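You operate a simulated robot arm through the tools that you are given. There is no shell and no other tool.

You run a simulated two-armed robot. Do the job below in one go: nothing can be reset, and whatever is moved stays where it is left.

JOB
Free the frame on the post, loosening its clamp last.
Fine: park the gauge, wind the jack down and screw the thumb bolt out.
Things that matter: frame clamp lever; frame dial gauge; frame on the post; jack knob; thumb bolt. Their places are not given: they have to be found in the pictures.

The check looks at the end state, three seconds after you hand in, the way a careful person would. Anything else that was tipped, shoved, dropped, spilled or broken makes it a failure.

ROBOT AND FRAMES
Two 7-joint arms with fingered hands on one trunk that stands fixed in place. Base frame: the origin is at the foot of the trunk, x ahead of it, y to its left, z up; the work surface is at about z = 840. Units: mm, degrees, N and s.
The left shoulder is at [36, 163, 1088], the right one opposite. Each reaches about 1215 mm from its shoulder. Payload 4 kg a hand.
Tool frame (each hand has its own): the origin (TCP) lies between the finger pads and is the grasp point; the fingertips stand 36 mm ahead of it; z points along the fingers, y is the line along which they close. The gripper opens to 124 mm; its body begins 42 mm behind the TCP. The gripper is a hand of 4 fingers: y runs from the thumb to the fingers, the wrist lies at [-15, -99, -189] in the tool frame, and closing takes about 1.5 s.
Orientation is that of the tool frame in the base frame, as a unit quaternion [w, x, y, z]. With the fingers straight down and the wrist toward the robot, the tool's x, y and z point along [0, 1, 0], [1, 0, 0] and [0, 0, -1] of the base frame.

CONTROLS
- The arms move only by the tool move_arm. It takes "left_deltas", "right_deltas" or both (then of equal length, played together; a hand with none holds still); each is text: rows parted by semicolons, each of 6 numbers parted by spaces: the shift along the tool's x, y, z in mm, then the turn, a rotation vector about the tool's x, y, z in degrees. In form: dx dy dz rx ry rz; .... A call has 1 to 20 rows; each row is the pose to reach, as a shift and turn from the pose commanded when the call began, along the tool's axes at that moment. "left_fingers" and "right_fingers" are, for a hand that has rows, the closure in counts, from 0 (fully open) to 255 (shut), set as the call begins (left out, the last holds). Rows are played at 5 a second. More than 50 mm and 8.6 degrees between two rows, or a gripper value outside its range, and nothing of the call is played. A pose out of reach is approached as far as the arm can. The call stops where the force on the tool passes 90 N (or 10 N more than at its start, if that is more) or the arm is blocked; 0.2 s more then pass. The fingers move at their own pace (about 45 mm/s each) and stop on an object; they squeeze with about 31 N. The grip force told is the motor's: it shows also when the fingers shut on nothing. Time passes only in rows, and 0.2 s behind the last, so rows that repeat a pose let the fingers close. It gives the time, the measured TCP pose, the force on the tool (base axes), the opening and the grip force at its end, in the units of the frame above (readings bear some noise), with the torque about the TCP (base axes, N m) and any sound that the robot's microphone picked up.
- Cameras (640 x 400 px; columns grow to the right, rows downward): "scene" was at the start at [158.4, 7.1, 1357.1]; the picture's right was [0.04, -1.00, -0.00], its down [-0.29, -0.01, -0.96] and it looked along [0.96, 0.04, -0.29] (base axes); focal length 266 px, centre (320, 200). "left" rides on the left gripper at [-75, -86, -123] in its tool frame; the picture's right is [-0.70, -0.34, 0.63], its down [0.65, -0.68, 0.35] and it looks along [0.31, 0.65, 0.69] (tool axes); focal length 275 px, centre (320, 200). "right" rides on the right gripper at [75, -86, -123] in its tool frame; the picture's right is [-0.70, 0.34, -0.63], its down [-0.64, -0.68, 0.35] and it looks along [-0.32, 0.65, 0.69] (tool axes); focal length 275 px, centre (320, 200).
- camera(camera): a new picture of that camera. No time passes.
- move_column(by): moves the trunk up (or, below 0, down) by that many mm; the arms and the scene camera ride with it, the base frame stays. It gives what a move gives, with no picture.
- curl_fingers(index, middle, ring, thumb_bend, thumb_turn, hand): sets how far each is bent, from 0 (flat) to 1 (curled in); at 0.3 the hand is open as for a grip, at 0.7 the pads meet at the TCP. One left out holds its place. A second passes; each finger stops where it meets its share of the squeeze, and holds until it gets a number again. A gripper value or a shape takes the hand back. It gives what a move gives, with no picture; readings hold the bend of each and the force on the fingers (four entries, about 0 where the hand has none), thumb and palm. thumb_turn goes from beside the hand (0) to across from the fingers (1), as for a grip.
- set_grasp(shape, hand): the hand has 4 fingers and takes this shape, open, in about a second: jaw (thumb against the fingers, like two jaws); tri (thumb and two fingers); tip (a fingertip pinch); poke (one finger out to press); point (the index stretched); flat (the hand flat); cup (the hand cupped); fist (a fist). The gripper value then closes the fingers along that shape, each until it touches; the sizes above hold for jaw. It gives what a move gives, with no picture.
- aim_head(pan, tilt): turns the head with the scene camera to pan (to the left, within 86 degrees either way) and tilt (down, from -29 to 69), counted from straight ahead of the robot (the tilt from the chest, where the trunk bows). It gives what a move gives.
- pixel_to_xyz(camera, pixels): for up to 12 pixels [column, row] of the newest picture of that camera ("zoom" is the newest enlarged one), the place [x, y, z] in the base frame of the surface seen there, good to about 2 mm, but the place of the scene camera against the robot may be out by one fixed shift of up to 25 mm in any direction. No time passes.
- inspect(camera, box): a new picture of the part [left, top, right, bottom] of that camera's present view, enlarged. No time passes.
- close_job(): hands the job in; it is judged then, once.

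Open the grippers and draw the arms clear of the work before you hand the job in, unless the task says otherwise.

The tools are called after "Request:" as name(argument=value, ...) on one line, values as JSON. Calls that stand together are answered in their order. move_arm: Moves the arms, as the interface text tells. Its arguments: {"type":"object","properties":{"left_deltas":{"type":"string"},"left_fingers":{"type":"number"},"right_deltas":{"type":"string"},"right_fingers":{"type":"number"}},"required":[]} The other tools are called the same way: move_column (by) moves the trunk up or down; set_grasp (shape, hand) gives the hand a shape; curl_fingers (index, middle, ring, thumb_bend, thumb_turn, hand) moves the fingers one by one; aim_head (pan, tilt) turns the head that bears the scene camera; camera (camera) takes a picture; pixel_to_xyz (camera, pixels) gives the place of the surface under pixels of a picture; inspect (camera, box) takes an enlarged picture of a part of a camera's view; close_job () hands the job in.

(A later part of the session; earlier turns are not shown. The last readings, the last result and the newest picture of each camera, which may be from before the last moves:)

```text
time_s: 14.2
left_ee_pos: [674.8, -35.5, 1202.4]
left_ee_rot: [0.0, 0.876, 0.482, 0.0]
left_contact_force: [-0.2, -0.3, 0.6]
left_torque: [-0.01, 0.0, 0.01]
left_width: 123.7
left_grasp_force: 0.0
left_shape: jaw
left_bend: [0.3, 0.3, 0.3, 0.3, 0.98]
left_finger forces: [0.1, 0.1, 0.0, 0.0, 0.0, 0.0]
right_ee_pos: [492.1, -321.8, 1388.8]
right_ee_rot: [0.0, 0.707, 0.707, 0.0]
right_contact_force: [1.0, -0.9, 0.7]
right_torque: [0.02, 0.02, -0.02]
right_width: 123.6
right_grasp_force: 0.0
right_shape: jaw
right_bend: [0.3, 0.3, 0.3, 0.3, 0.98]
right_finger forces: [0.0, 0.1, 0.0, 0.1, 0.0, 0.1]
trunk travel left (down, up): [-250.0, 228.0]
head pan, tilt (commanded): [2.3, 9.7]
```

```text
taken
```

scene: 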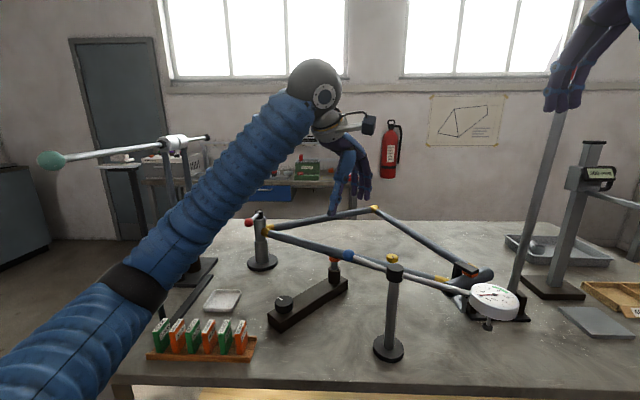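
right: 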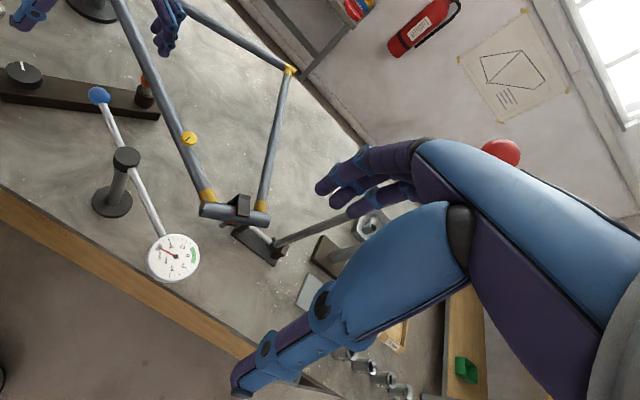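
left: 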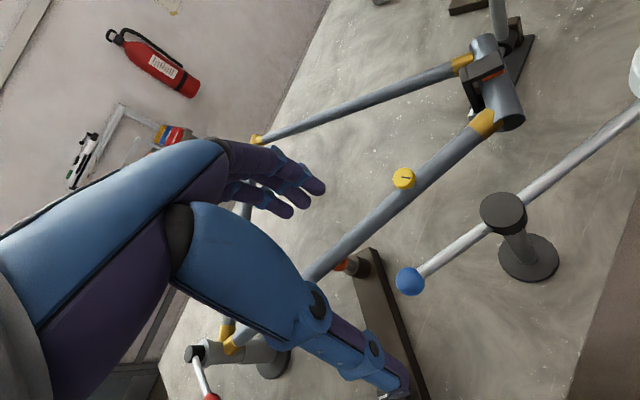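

One step was too long, nothing moved. I'll redo it with smaller steps, also checking where the left elbow is relative to the card rack.

Request:
pixel_to_xyz(camera="scene", pixels=[[140, 290], [200, 220], [80, 340], [150, 330], [200, 335], [165, 285], [115, 325], [245, 330], [150, 355]])

Request:
move_arm(left_deltas="30 -10 5 0 0 0; 60 -20 15 0 0 0; 90 -30 35 0 0 0; 120 -40 60 0 0 0; 149 -50.4 90 0 0 0; 149 -50.4 120 0 0 0; 149 -50.4 120 0 0 0")

Request:
camera(camera="left")

Request:
camera(camera="scene")

```text
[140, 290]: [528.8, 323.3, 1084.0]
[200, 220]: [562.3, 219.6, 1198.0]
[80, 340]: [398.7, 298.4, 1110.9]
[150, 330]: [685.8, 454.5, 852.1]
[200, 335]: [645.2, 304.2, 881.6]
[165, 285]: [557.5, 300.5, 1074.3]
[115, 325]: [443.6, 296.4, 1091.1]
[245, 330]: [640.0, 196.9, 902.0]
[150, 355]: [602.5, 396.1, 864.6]
```

```text
time_s: 15.8
left_ee_pos: [712.1, 118.2, 1081.6]
left_ee_rot: [-0.001, 0.876, 0.483, 0.0]
left_contact_force: [0.5, 0.0, 0.1]
left_torque: [0.02, -0.01, 0.0]
left_width: 124.0
left_grasp_force: 0.0
left_shape: jaw
left_bend: [0.3, 0.3, 0.3, 0.3, 0.98]
left_finger forces: [0.0, 0.0, 0.0, 0.2, 0.0, 0.0]
right_ee_pos: [494.0, -320.7, 1388.0]
right_ee_rot: [0.0, 0.707, 0.707, 0.0]
right_contact_force: [-0.1, -0.2, -1.0]
right_torque: [0.01, -0.04, -0.01]
right_width: 123.6
right_grasp_force: 0.1
right_shape: jaw
right_bend: [0.3, 0.3, 0.3, 0.3, 0.98]
right_finger forces: [0.1, 0.1, 0.1, 0.1, 0.1, 0.0]
trunk travel left (down, up): [-250.0, 228.0]
head pan, tilt (commanded): [2.3, 9.7]
```

```text
taken
```

left: 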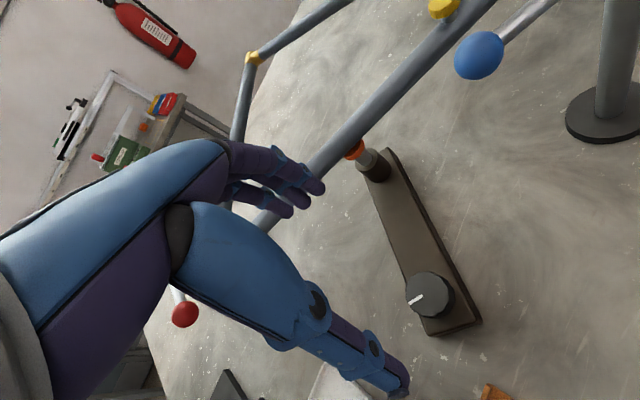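

```text
taken
```

scene: 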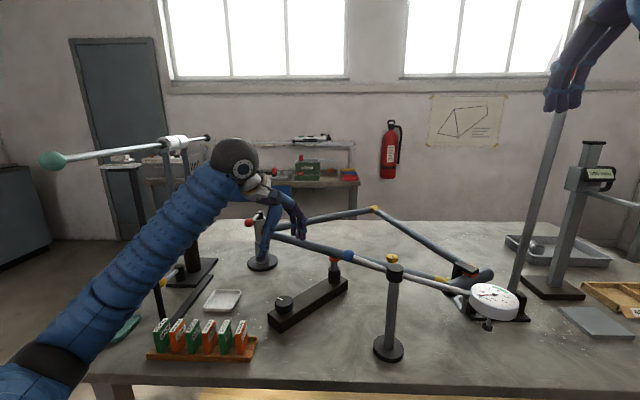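

The knob appears at left-picture (430,293). I'll measure knob, base top, jack post and forearm height before descending.

Request:
pixel_to_xyz(camera="left", pixels=[[431, 285], [445, 322], [415, 250], [428, 300], [408, 290], [452, 295], [425, 274], [372, 160], [354, 150], [440, 325]])

Request:
pixel_to_xyz(camera="scene", pixels=[[50, 358], [85, 310], [130, 270], [190, 200], [160, 325], [235, 160]])

Request:
inspect(camera="left", box=[340, 240, 500, 340])

Request:
inspect(camera="left", box=[300, 120, 428, 200])

```text
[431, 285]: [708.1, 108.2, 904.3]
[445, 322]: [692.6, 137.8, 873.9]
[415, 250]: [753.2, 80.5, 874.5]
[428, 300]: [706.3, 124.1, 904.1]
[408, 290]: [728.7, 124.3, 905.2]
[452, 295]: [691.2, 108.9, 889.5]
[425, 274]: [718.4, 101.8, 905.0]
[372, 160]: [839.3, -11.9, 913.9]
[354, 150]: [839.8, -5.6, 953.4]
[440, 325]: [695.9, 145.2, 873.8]
```

```text
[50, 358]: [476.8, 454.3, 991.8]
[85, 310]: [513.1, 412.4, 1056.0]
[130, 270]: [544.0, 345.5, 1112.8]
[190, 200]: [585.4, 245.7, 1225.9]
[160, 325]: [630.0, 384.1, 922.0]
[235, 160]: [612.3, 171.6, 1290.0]
```

```text
4.00 times, centred on (420, 290) of left
```

zoom: 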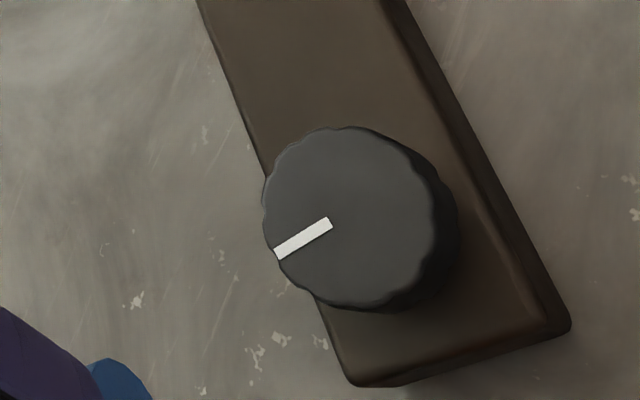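

```text
5.00 times, centred on (364, 160) of left
```

zoom: 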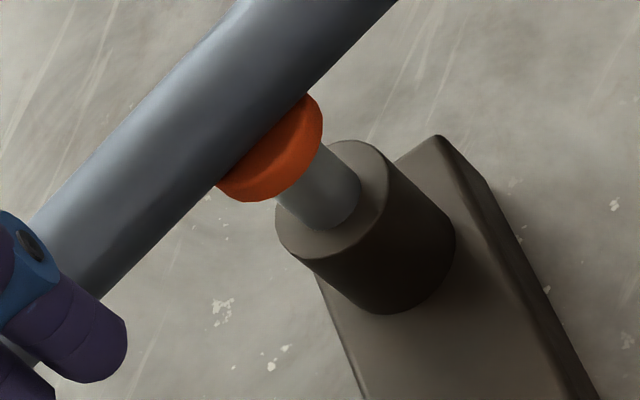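

I'll get the knob centre precisely from the left picture at (427,294) and rim points.

Request:
pixel_to_xyz(camera="left", pixels=[[427.5, 293.7], [408, 290], [427, 273.5], [447, 292], [427, 315], [412, 303], [418, 298]])

```text
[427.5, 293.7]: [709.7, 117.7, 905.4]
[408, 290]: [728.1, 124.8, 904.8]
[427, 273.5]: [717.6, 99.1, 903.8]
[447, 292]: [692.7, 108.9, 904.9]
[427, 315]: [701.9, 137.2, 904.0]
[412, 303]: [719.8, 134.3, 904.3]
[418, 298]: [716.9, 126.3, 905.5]
```

Knob centre is (710,117.5), diameter ≈42 mm, top z≈905, base top z≈874. I'll descend with open jaws to z≈918 so the tips stay just above the base.

Request:
move_arm(left_deltas="-1.7 -1.3 40 0 0 0; -1.7 -1.3 80 0 0 0; -1.7 -1.3 115 0 0 0; -1.7 -1.3 140 0 0 0; -1.7 -1.3 163 0 0 0; -1.7 -1.3 163 0 0 0")

Request:
camera(camera="left")

Request:
camera(camera="scene")

```text
time_s: 17.2
left_ee_pos: [709.9, 115.6, 919.4]
left_ee_rot: [0.0, 0.876, 0.483, 0.0]
left_contact_force: [0.5, -0.1, -0.2]
left_torque: [-0.01, 0.0, -0.01]
left_width: 123.9
left_grasp_force: 0.1
left_shape: jaw
left_bend: [0.3, 0.3, 0.3, 0.3, 0.98]
left_finger forces: [0.0, 0.0, 0.1, 0.0, 0.0, 0.1]
right_ee_pos: [492.6, -320.4, 1389.1]
right_ee_rot: [0.0, 0.707, 0.707, -0.001]
right_contact_force: [-0.1, -0.3, 0.0]
right_torque: [0.0, -0.01, -0.01]
right_width: 123.5
right_grasp_force: 0.3
right_shape: jaw
right_bend: [0.3, 0.3, 0.3, 0.3, 0.98]
right_finger forces: [0.0, 0.0, 0.0, 0.0, 0.1, 0.0]
trunk travel left (down, up): [-250.0, 228.0]
head pan, tilt (commanded): [2.3, 9.7]
```

```text
taken
```

left: 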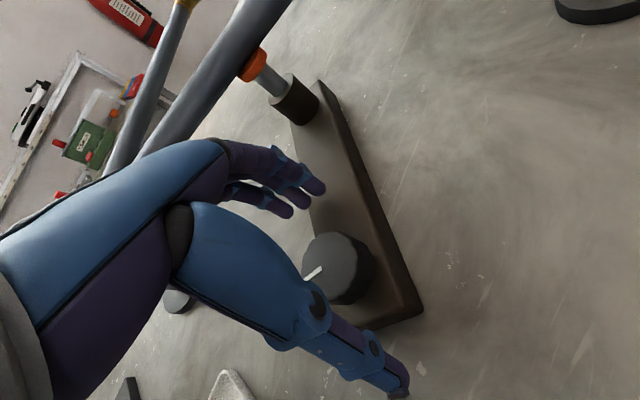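

```text
taken
```

scene: 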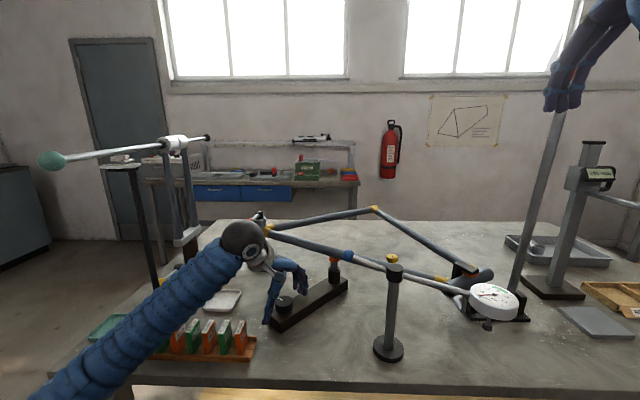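

The knob is between thumb and fingers. The forearm now passes over the card rack, so I'll check its clearance before closing.

Request:
pixel_to_xyz(camera="scene", pixels=[[240, 240], [200, 290], [160, 330], [120, 350], [215, 280], [180, 320], [80, 380], [190, 305], [170, 322], [205, 325]])

Request:
inspect(camera="scene", box=[40, 200, 360, 400])

```text
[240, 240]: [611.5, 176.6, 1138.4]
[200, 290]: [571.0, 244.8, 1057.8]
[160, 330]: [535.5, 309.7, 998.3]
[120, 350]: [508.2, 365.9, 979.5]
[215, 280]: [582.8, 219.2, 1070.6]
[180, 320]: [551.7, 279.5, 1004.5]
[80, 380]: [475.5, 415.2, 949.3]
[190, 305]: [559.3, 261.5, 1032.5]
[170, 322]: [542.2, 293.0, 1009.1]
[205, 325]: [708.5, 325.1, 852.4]
```

```text
2.00 times, centred on (200, 300) of scene
```

zoom: 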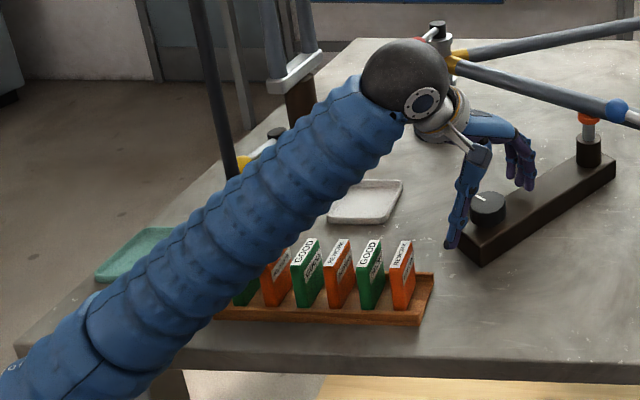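

Forearm clearance over the cards is small, so I'll raise the trunk 200 mm (the hand rises straight off the knob), then come down again with the elbow higher.

Request:
move_column(by=200)

Request:
camera(camera="scene")

Request:
camera(camera="left")

```text
time_s: 19.4
left_ee_pos: [710.3, 114.7, 1118.2]
left_ee_rot: [0.0, 0.875, 0.483, -0.001]
left_contact_force: [0.3, 0.0, -0.3]
left_torque: [0.01, 0.02, 0.03]
left_width: 123.9
left_grasp_force: 0.0
left_shape: jaw
left_bend: [0.3, 0.3, 0.3, 0.3, 0.98]
left_finger forces: [0.0, 0.0, 0.0, 0.0, 0.1, 0.0]
right_ee_pos: [493.9, -321.5, 1588.0]
right_ee_rot: [0.0, 0.707, 0.707, -0.001]
right_contact_force: [-0.1, 0.1, 0.0]
right_torque: [0.01, 0.02, -0.02]
right_width: 123.9
right_grasp_force: 0.1
right_shape: jaw
right_bend: [0.3, 0.3, 0.3, 0.3, 0.98]
right_finger forces: [0.0, 0.0, 0.0, 0.0, 0.1, 0.1]
trunk travel left (down, up): [-450.0, 28.0]
head pan, tilt (commanded): [2.3, 9.7]
```

```text
taken
```

scene: 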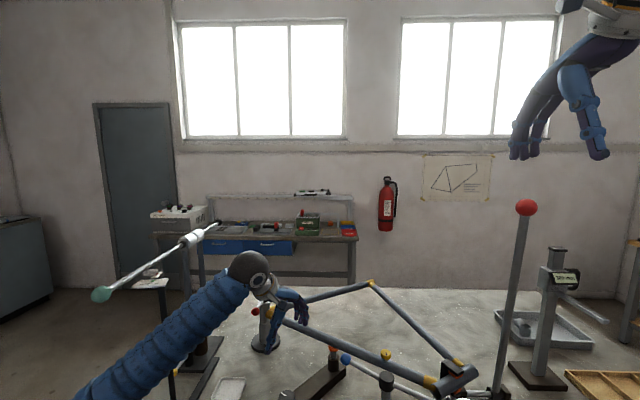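

```text
taken
```

left: 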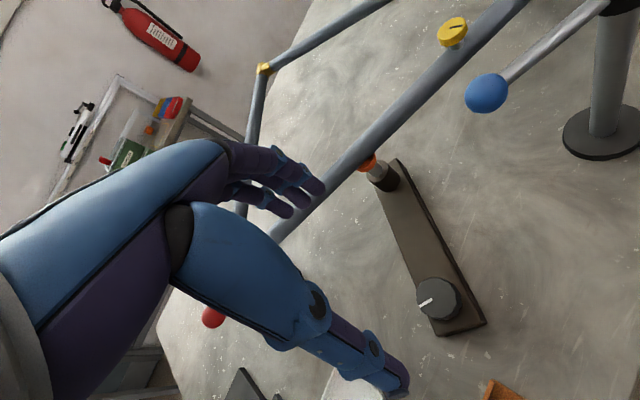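

Raised fine. I'll tilt the head down to see the bench, and lower the left hand back around the knob.

Request:
aim_head(pan=2, tilt=32)

Request:
move_arm(left_deltas="2 -1.3 40 0 0 0; 2 -1.3 80 0 0 0; 2 -1.3 120 0 0 0; 2 -1.3 160 0 0 0; 2 -1.3 185 0 0 0; 2 -1.3 200 0 0 0; 2 -1.3 200 0 0 0")

Request:
camera(camera="scene")

Request:
camera(camera="left")

```text
time_s: 20.2
left_ee_pos: [709.4, 115.9, 1119.3]
left_ee_rot: [0.0, 0.876, 0.482, 0.0]
left_contact_force: [-0.8, -0.4, -0.4]
left_torque: [0.0, 0.0, -0.01]
left_width: 123.5
left_grasp_force: 0.1
left_shape: jaw
left_bend: [0.3, 0.3, 0.3, 0.3, 0.98]
left_finger forces: [0.0, 0.0, 0.0, 0.1, 0.0, 0.1]
right_ee_pos: [494.4, -322.0, 1588.4]
right_ee_rot: [0.0, 0.707, 0.707, 0.0]
right_contact_force: [0.3, -0.3, -0.9]
right_torque: [0.0, 0.02, -0.03]
right_width: 123.9
right_grasp_force: 0.0
right_shape: jaw
right_bend: [0.3, 0.3, 0.3, 0.3, 0.98]
right_finger forces: [0.0, 0.1, 0.1, 0.1, 0.0, 0.0]
trunk travel left (down, up): [-450.0, 28.0]
head pan, tilt (commanded): [2.0, 32.0]
```

```text
time_s: 21.8
left_ee_pos: [710.0, 116.7, 918.3]
left_ee_rot: [0.001, 0.875, 0.483, 0.0]
left_contact_force: [-0.1, 0.1, -0.5]
left_torque: [0.03, 0.0, 0.03]
left_width: 124.0
left_grasp_force: 0.0
left_shape: jaw
left_bend: [0.3, 0.3, 0.3, 0.3, 0.98]
left_finger forces: [0.0, 0.1, 0.0, 0.1, 0.0, 0.0]
right_ee_pos: [493.1, -321.2, 1588.2]
right_ee_rot: [0.0, 0.707, 0.708, 0.0]
right_contact_force: [0.0, 0.4, 0.1]
right_torque: [0.03, 0.0, 0.01]
right_width: 123.8
right_grasp_force: 0.0
right_shape: jaw
right_bend: [0.3, 0.3, 0.3, 0.3, 0.98]
right_finger forces: [0.0, 0.0, 0.0, 0.0, 0.1, 0.1]
trunk travel left (down, up): [-450.0, 28.0]
head pan, tilt (commanded): [2.0, 32.0]
```

```text
taken
```

scene: 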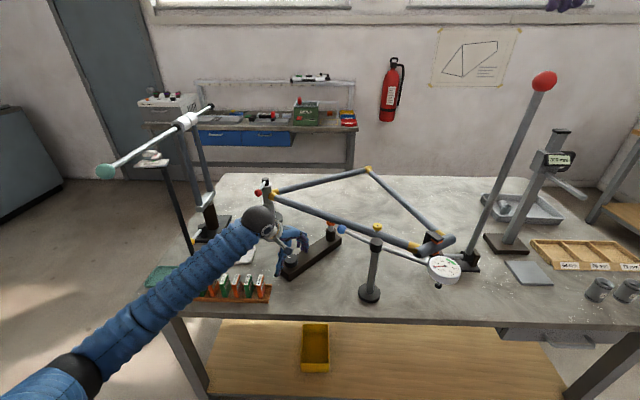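

```text
taken
```

left: 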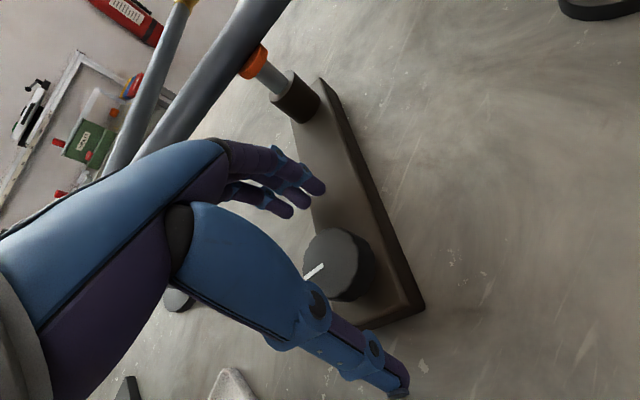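

The view is better now. I'll check the forearm's height over the card rack again before closing on the knob.

Request:
pixel_to_xyz(camera="scene", pixels=[[258, 220], [220, 255], [180, 290], [140, 325], [80, 375], [225, 285], [250, 290], [195, 275], [210, 295], [160, 272]])

Request:
inspect(camera="scene", box=[130, 190, 350, 320])

```text
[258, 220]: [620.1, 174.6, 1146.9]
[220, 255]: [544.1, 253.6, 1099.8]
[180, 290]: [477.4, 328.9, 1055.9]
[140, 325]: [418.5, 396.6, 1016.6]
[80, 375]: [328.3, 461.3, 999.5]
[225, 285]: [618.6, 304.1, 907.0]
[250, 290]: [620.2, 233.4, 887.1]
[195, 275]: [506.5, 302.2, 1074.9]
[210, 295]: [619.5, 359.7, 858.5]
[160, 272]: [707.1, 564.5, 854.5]
```

```text
2.91 times, centred on (240, 255) of scene
```

zoom: 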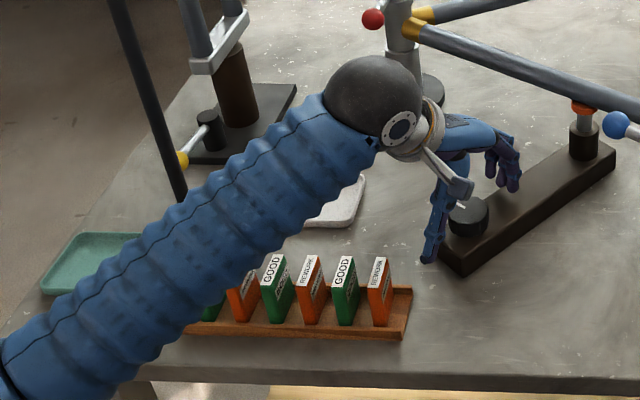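

The forearm now clears the rack well. I'll close on the knob and look at the grip readings.

Request:
move_arm(left_deltas="0 0 0 0 0 0; 0 0 0 0 0 0; 0 0 0 0 0 0; 0 0 0 0 0 0; 0 0 0 0 0 0; 0 0 0 0 0 0; 0 0 0 0 0 0", left_fingers=255)

Request:
camera(camera="left")

```text
time_s: 23.4
left_ee_pos: [708.0, 119.1, 919.7]
left_ee_rot: [-0.001, 0.875, 0.484, 0.0]
left_contact_force: [-6.4, 2.8, 4.3]
left_torque: [-0.05, -0.08, -0.04]
left_width: 48.8
left_grasp_force: 30.9
left_shape: jaw
left_bend: [0.53, 0.55, 0.6, 0.56, 1.0]
left_finger forces: [15.6, 9.9, 0.0, 0.0, 32.4, 0.0]
right_ee_pos: [493.7, -320.9, 1587.4]
right_ee_rot: [0.0, 0.707, 0.707, 0.0]
right_contact_force: [0.2, -1.6, 0.0]
right_torque: [-0.03, -0.02, -0.02]
right_width: 123.7
right_grasp_force: 0.0
right_shape: jaw
right_bend: [0.3, 0.3, 0.3, 0.3, 0.98]
right_finger forces: [0.0, 0.1, 0.0, 0.0, 0.0, 0.0]
trunk travel left (down, up): [-450.0, 28.0]
head pan, tilt (commanded): [2.0, 32.0]
```

```text
taken
```

left: 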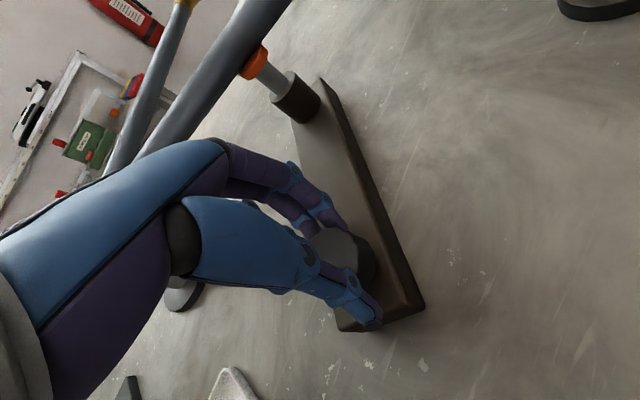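

Index, middle and thumb hold the knob (31 N). I'll turn it 24° counter-clockwise seen from above and watch the orange jack pad at (255,62).

Request:
move_arm(left_deltas="0 0 0 0 0 -4; 0 0 0 0 0 -8; 0 0 0 0 0 -12; 0 0 0 0 0 -16; 0 0 0 0 0 -20; 0 0 0 0 0 -24; 0 0 0 0 0 -24")

Request:
camera(camera="left")

Request:
inspect(camera="scene", box=[270, 200, 370, 280])

```text
time_s: 25.0
left_ee_pos: [710.0, 118.2, 919.1]
left_ee_rot: [0.0, 0.757, 0.654, 0.0]
left_contact_force: [-1.7, -1.0, 5.0]
left_torque: [-0.04, -0.34, -0.04]
left_width: 48.1
left_grasp_force: 30.7
left_shape: jaw
left_bend: [0.53, 0.55, 0.6, 0.56, 1.0]
left_finger forces: [17.4, 12.3, 0.0, 0.0, 30.5, 0.0]
right_ee_pos: [493.3, -320.6, 1587.9]
right_ee_rot: [0.0, 0.707, 0.707, -0.001]
right_contact_force: [0.0, 0.9, 0.6]
right_torque: [-0.01, 0.01, 0.03]
right_width: 123.6
right_grasp_force: 0.1
right_shape: jaw
right_bend: [0.3, 0.3, 0.3, 0.3, 0.98]
right_finger forces: [0.0, 0.0, 0.0, 0.1, 0.0, 0.0]
trunk travel left (down, up): [-450.0, 28.0]
head pan, tilt (commanded): [2.0, 32.0]
```

```text
taken
```

left: 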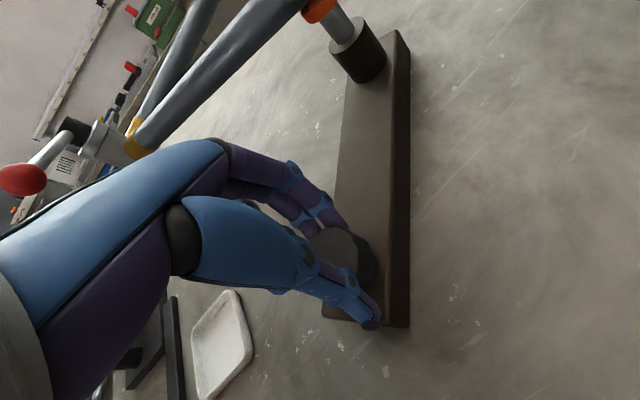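

```text
5.00 times, centred on (320, 240) of scene
```

zoom: 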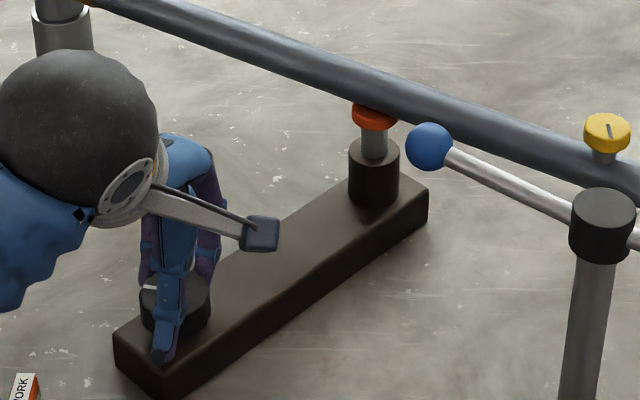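

The knob turned with almost no resistance. I'll zoom in on the jack pad to see whether it moved down.

Request:
inspect(camera="left", box=[270, 0, 430, 100])

Request:
pixel_to_xyz(camera="zoom", pixels=[[190, 50], [225, 75], [270, 100], [300, 90], [215, 30], [330, 130]])

Request:
inspect(camera="left", box=[290, 210, 400, 340])

```text
4.00 times, centred on (350, 50) of left
```

zoom: 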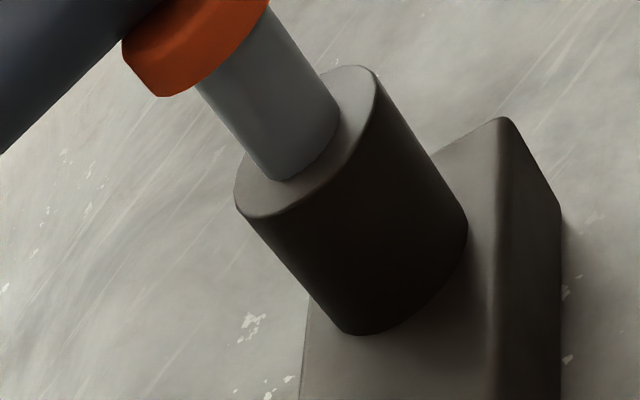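

```text
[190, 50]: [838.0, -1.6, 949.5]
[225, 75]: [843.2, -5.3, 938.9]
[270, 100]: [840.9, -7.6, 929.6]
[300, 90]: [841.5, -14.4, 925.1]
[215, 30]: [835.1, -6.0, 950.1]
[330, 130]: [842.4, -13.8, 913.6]
```

```text
3.08 times, centred on (345, 275) of left
```

zoom: 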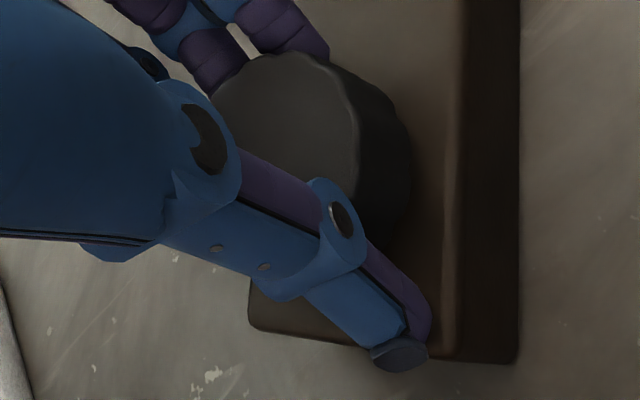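

The pad lower rim reads about z≈945–950 now; the change is small so far. I'll turn a further 20° in the same sense and compare.

Request:
move_arm(left_deltas="0 0 0 0 0 -5; 0 0 0 0 0 -10; 0 0 0 0 0 -15; 0 0 0 0 0 -20; 0 0 0 0 0 -20")

Request:
inspect(camera="left", box=[270, 0, 430, 100])

Request:
inspect(camera="scene", box=[270, 200, 370, 280])

```text
time_s: 26.2
left_ee_pos: [710.0, 117.3, 918.5]
left_ee_rot: [0.001, 0.631, 0.776, 0.0]
left_contact_force: [0.1, -1.2, 6.9]
left_torque: [0.03, -0.36, -0.03]
left_width: 48.0
left_grasp_force: 31.0
left_shape: jaw
left_bend: [0.53, 0.54, 0.6, 0.56, 1.0]
left_finger forces: [19.0, 12.6, 0.0, 0.0, 30.3, 0.0]
right_ee_pos: [493.7, -321.8, 1588.1]
right_ee_rot: [0.0, 0.707, 0.707, 0.0]
right_contact_force: [0.3, 0.1, -0.8]
right_torque: [-0.01, 0.0, 0.01]
right_width: 123.8
right_grasp_force: 0.1
right_shape: jaw
right_bend: [0.3, 0.3, 0.3, 0.3, 0.98]
right_finger forces: [0.0, 0.0, 0.0, 0.0, 0.1, 0.1]
trunk travel left (down, up): [-450.0, 28.0]
head pan, tilt (commanded): [2.0, 32.0]
```

```text
4.00 times, centred on (350, 50) of left
```

zoom: 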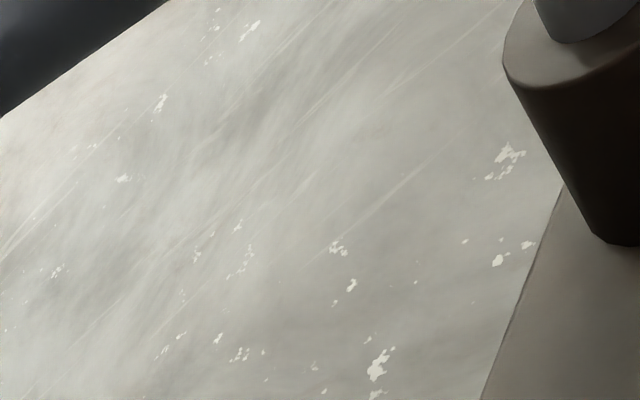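

```text
5.00 times, centred on (320, 240) of scene
```

zoom: 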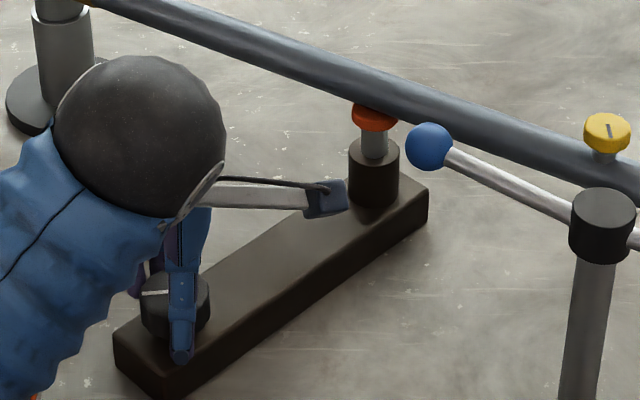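

The knob mark is turning with the hand (angle ≈59° before, about 103° now). I'll zoom closely on the pad from the scene camera to gauge any drop.

Request:
inspect(camera="scene", box=[325, 210, 365, 245])

Request:
inspect(camera="left", box=[360, 0, 520, 100])

Request:
pixel_to_xyz(camera="scene", pixels=[[345, 222], [345, 226], [345, 229], [345, 232], [345, 236]])

```text
11.43 times, centred on (345, 228) of scene
```

zoom: 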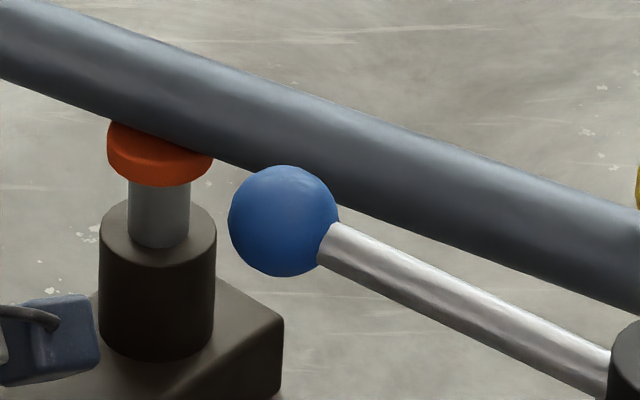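

```text
4.00 times, centred on (440, 50) of left
```

zoom: 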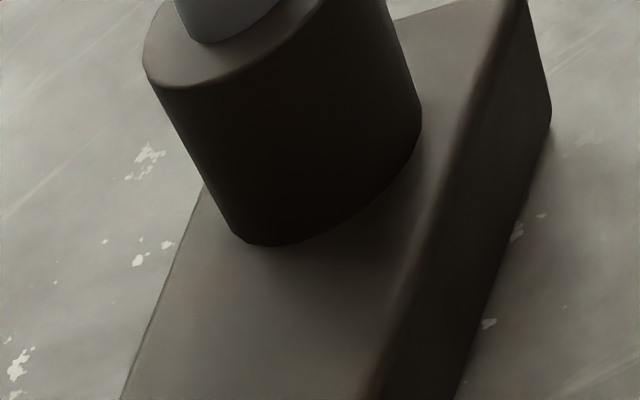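

```text
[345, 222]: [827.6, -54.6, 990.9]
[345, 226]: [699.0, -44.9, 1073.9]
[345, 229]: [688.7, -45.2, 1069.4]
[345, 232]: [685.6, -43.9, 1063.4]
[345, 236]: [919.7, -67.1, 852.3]
```

I'll use this view as reference (pad bottom at row 187 in the zoom). Now I open the hand and turn it back clockwise 80° for another stroke.

Request:
move_arm(left_deltas="0 0 0 0 0 0; 0 0 0 0 0 0; 0 0 0 0 0 0; 0 0 0 0 0 0; 0 0 0 0 0 0; 0 0 0 0 0 0; 0 0 0 0 0 8; 0 0 0 0 0 16; 0 0 0 0 0 24; 0 0 0 0 0 32; 0 0 0 0 0 40; 0 0 0 0 0 48; 0 0 0 0 0 56; 0 0 0 0 0 64; 0 0 0 0 0 72; 0 0 0 0 0 80; 0 0 0 0 0 80", left_fingers=0)

Request:
camera(camera="scene")

Request:
camera(camera="left")

Request:
inspect(camera="scene", box=[325, 210, 365, 245])

```text
time_s: 29.8
left_ee_pos: [709.0, 117.8, 918.2]
left_ee_rot: [0.0, 0.982, 0.188, 0.0]
left_contact_force: [1.1, -1.0, 0.1]
left_torque: [-0.02, 0.01, 0.02]
left_width: 123.6
left_grasp_force: 0.1
left_shape: jaw
left_bend: [0.3, 0.3, 0.3, 0.3, 0.98]
left_finger forces: [0.0, 0.0, 0.0, 0.0, 0.0, 0.0]
right_ee_pos: [493.0, -322.5, 1587.3]
right_ee_rot: [0.001, 0.707, 0.707, 0.0]
right_contact_force: [-0.2, 0.2, 0.0]
right_torque: [0.01, 0.04, -0.01]
right_width: 123.7
right_grasp_force: 0.0
right_shape: jaw
right_bend: [0.3, 0.3, 0.3, 0.3, 0.98]
right_finger forces: [0.1, 0.0, 0.1, 0.1, 0.0, 0.0]
trunk travel left (down, up): [-450.0, 28.0]
head pan, tilt (commanded): [2.0, 32.0]
```

```text
taken
```

scene: 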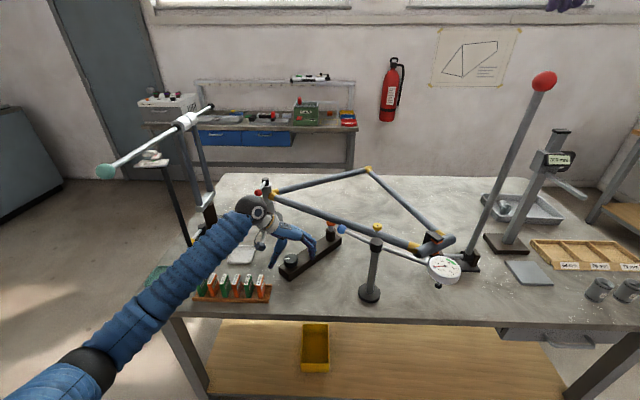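

```text
taken
```

left: 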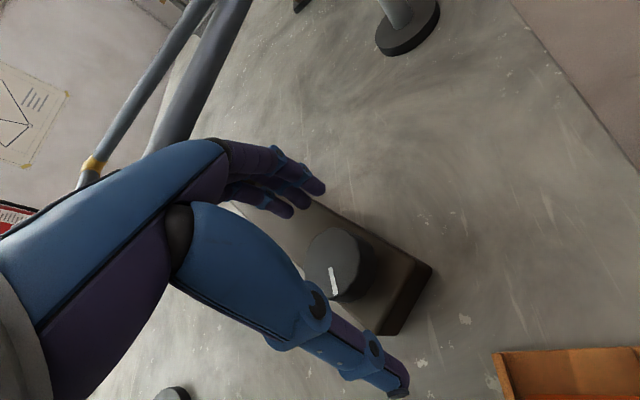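

```text
11.43 times, centred on (345, 228) of scene
```

zoom: 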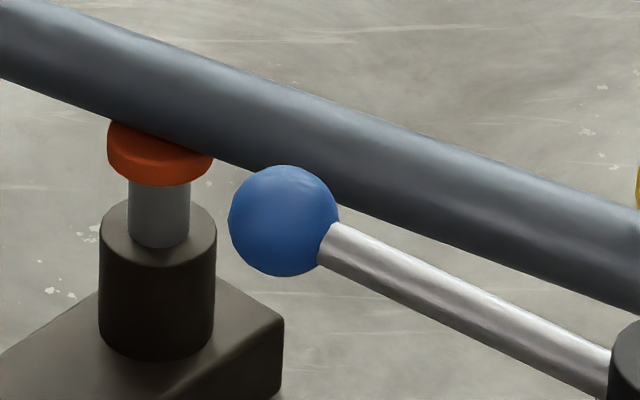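

No contact during the return. I'll verify the knob's mark direction now (mark at left-picture (332,280)).

Request:
pixel_to_xyz(camera="left", pixels=[[331, 268], [336, 294], [333, 262]])

Request:
inspect(camera="left", box=[280, 215, 440, 340])

```text
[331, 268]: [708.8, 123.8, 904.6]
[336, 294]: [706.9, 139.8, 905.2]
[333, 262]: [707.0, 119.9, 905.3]
```

```text
3.20 times, centred on (360, 278) of left
```

zoom: 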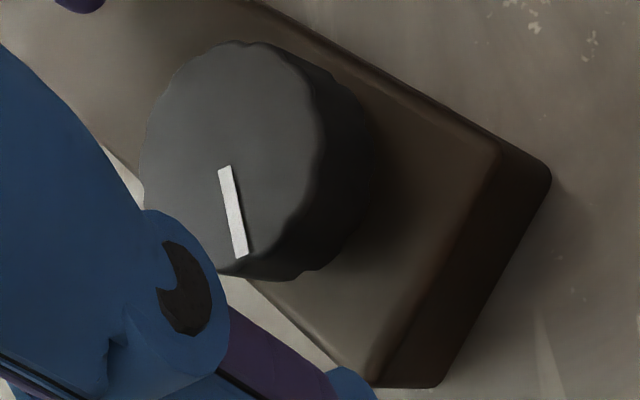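

The mark has moved from ≈59° to ≈97°, so the grip turns the knob properly. Next stroke: close and turn counter-clockwise 80°, then compare the pad.

Request:
move_arm(left_deltas="0 0 0 0 0 0; 0 0 0 0 0 0; 0 0 0 0 0 0; 0 0 0 0 0 0; 0 0 0 0 0 0; 0 0 0 0 0 0; 0 0 0 0 0 0; 0 0 0 0 0 -8; 0 0 0 0 0 -16; 0 0 0 0 0 -24; 0 0 0 0 0 -32; 0 0 0 0 0 -40; 0 0 0 0 0 -48; 0 0 0 0 0 -56; 0 0 0 0 0 -64; 0 0 0 0 0 -72; 0 0 0 0 0 -80; 0 0 0 0 0 -80", left_fingers=255)

Request:
inspect(camera="scene", box=[325, 210, 365, 245])

Request:
camera(camera="scene")

```text
time_s: 33.6
left_ee_pos: [710.1, 117.3, 919.6]
left_ee_rot: [0.0, 0.63, 0.776, -0.001]
left_contact_force: [2.5, -1.5, 9.3]
left_torque: [0.07, -0.43, -0.02]
left_width: 47.7
left_grasp_force: 31.1
left_shape: jaw
left_bend: [0.53, 0.55, 0.61, 0.56, 1.0]
left_finger forces: [20.0, 12.9, 0.0, 0.1, 29.8, 0.0]
right_ee_pos: [493.2, -321.3, 1588.5]
right_ee_rot: [-0.001, 0.707, 0.707, 0.0]
right_contact_force: [0.1, 0.1, 0.1]
right_torque: [-0.02, -0.01, -0.01]
right_width: 123.6
right_grasp_force: 0.1
right_shape: jaw
right_bend: [0.3, 0.3, 0.3, 0.3, 0.98]
right_finger forces: [0.1, 0.0, 0.0, 0.0, 0.0, 0.0]
trunk travel left (down, up): [-450.0, 28.0]
head pan, tilt (commanded): [2.0, 32.0]
```

```text
11.43 times, centred on (345, 228) of scene
```

zoom: 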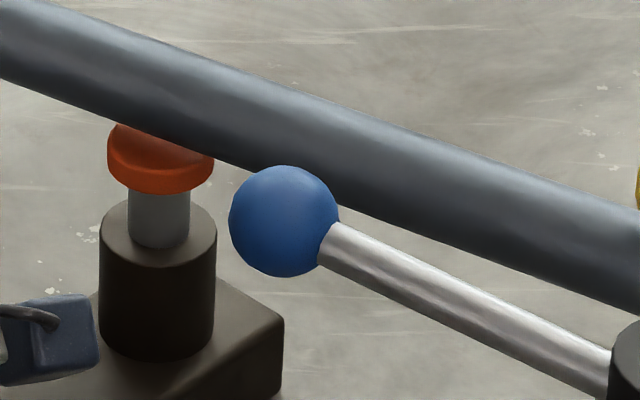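

```text
taken
```

scene: 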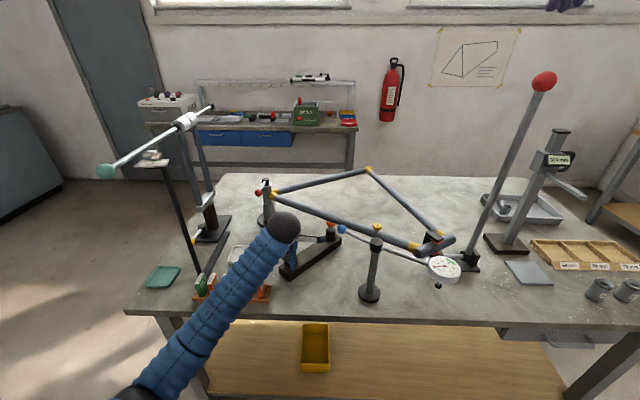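

The pad dropped about 2 mm (zoom row 187→194) and a gap opened: counter-clockwise is down. I'll continue with longer strokes, opening only partly to save time.

Request:
move_arm(left_deltas="0 0 0 0 0 0; 0 0 0 0 0 0; 0 0 0 0 0 0; 0 0 0 0 0 0; 0 0 0 0 0 8; 0 0 0 0 0 16; 0 0 0 0 0 24; 0 0 0 0 0 32; 0 0 0 0 0 40; 0 0 0 0 0 48; 0 0 0 0 0 56; 0 0 0 0 0 64; 0 0 0 0 0 72; 0 0 0 0 0 80; 0 0 0 0 0 88; 0 0 0 0 0 96; 0 0 0 0 0 104; 0 0 0 0 0 104", left_fingers=70)

Request:
camera(camera="scene")

Request:
camera(camera="left")

```text
time_s: 37.4
left_ee_pos: [709.1, 118.0, 919.1]
left_ee_rot: [0.0, 1.0, -0.021, 0.0]
left_contact_force: [-0.8, -0.1, -0.1]
left_torque: [-0.04, 0.0, 0.0]
left_width: 89.7
left_grasp_force: 0.1
left_shape: jaw
left_bend: [0.34, 0.37, 0.36, 0.39, 0.99]
left_finger forces: [0.0, 0.0, 0.0, 0.0, 0.0, 0.0]
right_ee_pos: [493.6, -320.6, 1588.5]
right_ee_rot: [0.0, 0.707, 0.707, -0.001]
right_contact_force: [-0.7, -0.4, 0.4]
right_torque: [-0.03, -0.05, -0.02]
right_width: 123.9
right_grasp_force: 0.0
right_shape: jaw
right_bend: [0.3, 0.3, 0.3, 0.3, 0.98]
right_finger forces: [0.0, 0.1, 0.0, 0.1, 0.0, 0.1]
trunk travel left (down, up): [-450.0, 28.0]
head pan, tilt (commanded): [2.0, 32.0]
```

```text
taken
```

scene: 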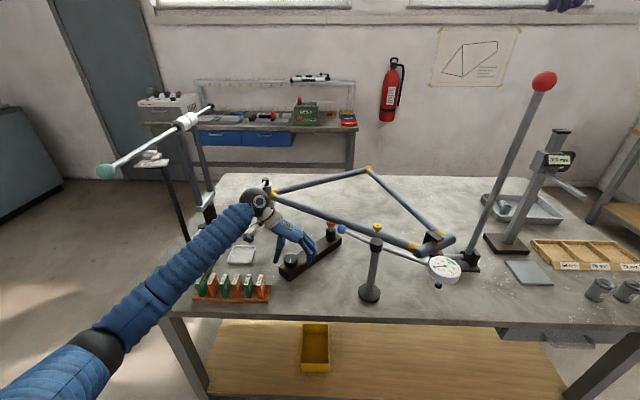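

```text
taken
```

left: 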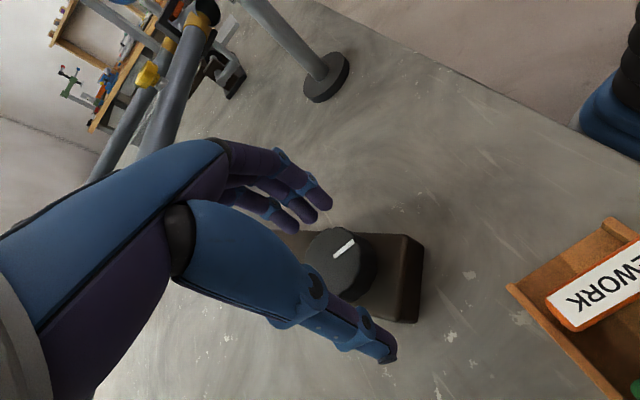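

The return went freely (yaw now -92°). Closing and turning 104° counter-clockwise.

Request:
move_arm(left_deltas="0 0 0 0 0 0; 0 0 0 0 0 0; 0 0 0 0 0 0; 0 0 0 0 0 0; 0 0 0 0 0 0; 0 0 0 0 0 -8; 0 0 0 0 0 -16; 0 0 0 0 0 -24; 0 0 0 0 0 -32; 0 0 0 0 0 -40; 0 0 0 0 0 -48; 0 0 0 0 0 -56; 0 0 0 0 0 -64; 0 0 0 0 0 -72; 0 0 0 0 0 -80; 0 0 0 0 0 -88; 0 0 0 0 0 -96; 0 0 0 0 0 -104; 0 0 0 0 0 -104", left_fingers=255)

Request:
inspect(camera="scene", box=[325, 210, 365, 245])

```text
time_s: 41.4
left_ee_pos: [711.5, 122.0, 917.9]
left_ee_rot: [0.0, 0.629, 0.777, 0.0]
left_contact_force: [15.9, 31.6, 3.7]
left_torque: [0.12, -0.77, -0.81]
left_width: 31.3
left_grasp_force: 31.8
left_shape: jaw
left_bend: [0.73, 0.56, 0.6, 0.59, 1.0]
left_finger forces: [21.9, 9.3, 0.0, 0.1, 47.3, 0.1]
right_ee_pos: [495.0, -317.8, 1588.7]
right_ee_rot: [0.001, 0.707, 0.707, -0.001]
right_contact_force: [-0.4, -0.1, 0.2]
right_torque: [-0.01, -0.03, -0.01]
right_width: 123.8
right_grasp_force: 0.0
right_shape: jaw
right_bend: [0.3, 0.3, 0.3, 0.3, 0.98]
right_finger forces: [0.0, 0.0, 0.0, 0.0, 0.0, 0.0]
trunk travel left (down, up): [-450.0, 28.0]
head pan, tilt (commanded): [2.0, 32.0]
```

```text
11.43 times, centred on (345, 228) of scene
```

zoom: 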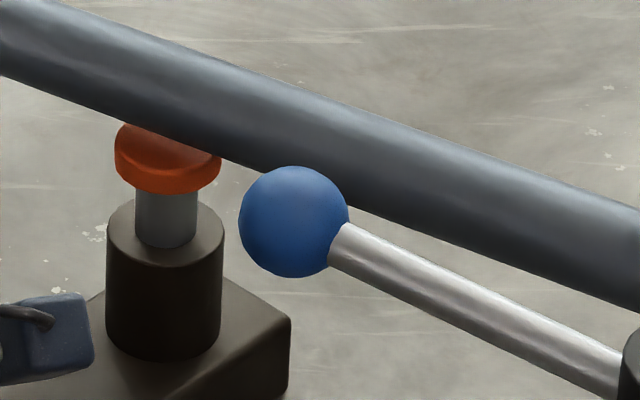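

Force climbed to 35 N with the index pushed around, and the pad didn't go lower — the knob may be at its stop or the grip slipped. I'll open the hand and look at the mark.

Request:
move_arm(left_deltas="0 0 0 0 0 4; 0 0 0 0 0 8; 0 0 0 0 0 8")

Request:
move_arm(left_deltas="0 0 0 0 0 0; 0 0 0 0 0 0; 0 0 0 0 0 0; 0 0 0 0 0 0; 0 0 0 0 0 0; 0 0 0 0 0 0; 0 0 0 0 0 0", left_fingers=0)

Request:
camera(camera="left")

Request:
inspect(camera="scene", box=[325, 210, 365, 245])

Request:
inspect(camera="scene", box=[250, 200, 370, 290])

```text
time_s: 42.2
left_ee_pos: [710.7, 121.7, 918.9]
left_ee_rot: [0.001, 0.683, 0.73, 0.0]
left_contact_force: [13.2, 42.1, 6.3]
left_torque: [0.69, -0.71, -0.15]
left_width: 33.7
left_grasp_force: 31.1
left_shape: jaw
left_bend: [0.53, 0.56, 0.6, 0.59, 1.0]
left_finger forces: [20.7, 11.2, 0.0, 0.0, 42.8, 0.0]
right_ee_pos: [494.8, -316.6, 1587.8]
right_ee_rot: [0.001, 0.707, 0.708, 0.0]
right_contact_force: [-0.1, 0.9, -0.1]
right_torque: [-0.03, 0.02, 0.0]
right_width: 123.7
right_grasp_force: 0.1
right_shape: jaw
right_bend: [0.3, 0.3, 0.3, 0.3, 0.98]
right_finger forces: [0.0, 0.0, 0.0, 0.1, 0.0, 0.1]
trunk travel left (down, up): [-450.0, 28.0]
head pan, tilt (commanded): [2.0, 32.0]
```

```text
time_s: 43.8
left_ee_pos: [710.9, 117.5, 919.4]
left_ee_rot: [0.0, 0.684, 0.729, 0.0]
left_contact_force: [-0.2, -1.0, 0.2]
left_torque: [-0.01, 0.02, -0.01]
left_width: 123.3
left_grasp_force: 0.0
left_shape: jaw
left_bend: [0.3, 0.3, 0.3, 0.3, 0.98]
left_finger forces: [0.0, 0.0, 0.1, 0.0, 0.0, 0.0]
right_ee_pos: [494.5, -321.0, 1587.8]
right_ee_rot: [0.0, 0.707, 0.707, 0.0]
right_contact_force: [-0.2, -0.5, -0.6]
right_torque: [0.0, 0.01, -0.03]
right_width: 123.7
right_grasp_force: 0.1
right_shape: jaw
right_bend: [0.3, 0.3, 0.3, 0.3, 0.98]
right_finger forces: [0.0, 0.0, 0.0, 0.0, 0.0, 0.0]
trunk travel left (down, up): [-450.0, 28.0]
head pan, tilt (commanded): [2.0, 32.0]
```

```text
taken
```

left: 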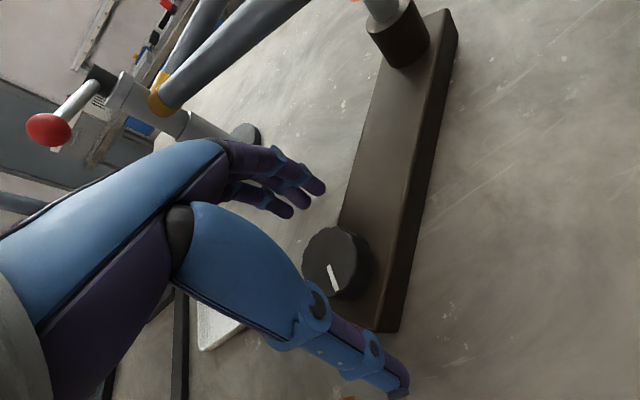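

```text
11.43 times, centred on (345, 228) of scene
```

zoom: 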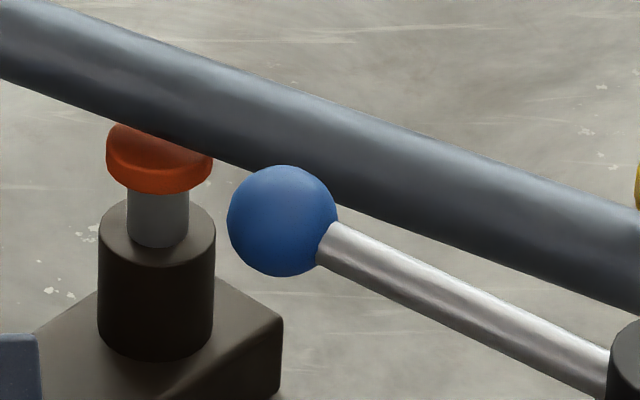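

```text
4.44 times, centred on (310, 245) of scene
```

zoom: 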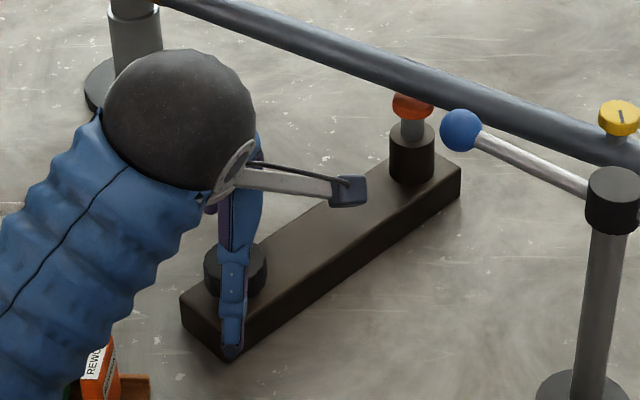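

I'll compute the mark's direction now from its two ends.

Request:
inspect(camera="left", box=[280, 215, 400, 320])

Request:
pixel_to_xyz(camera="left", pixels=[[328, 265], [337, 290], [315, 240], [333, 277], [330, 232], [303, 258]])

```text
3.81 times, centred on (340, 268) of left
```

zoom: 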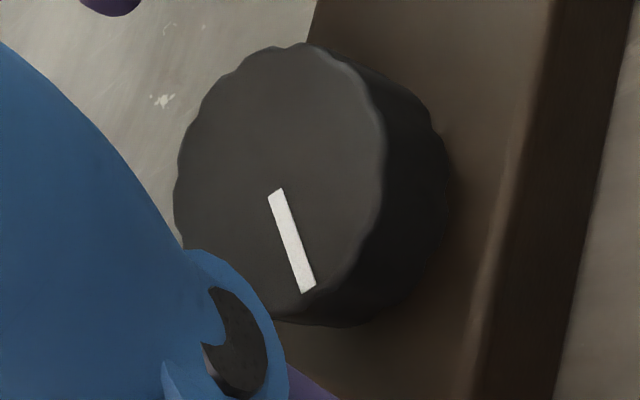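

```text
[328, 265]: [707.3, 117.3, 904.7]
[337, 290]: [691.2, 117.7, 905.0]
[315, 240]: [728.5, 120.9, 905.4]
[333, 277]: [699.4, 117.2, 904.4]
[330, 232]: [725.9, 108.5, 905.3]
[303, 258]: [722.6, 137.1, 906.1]
```

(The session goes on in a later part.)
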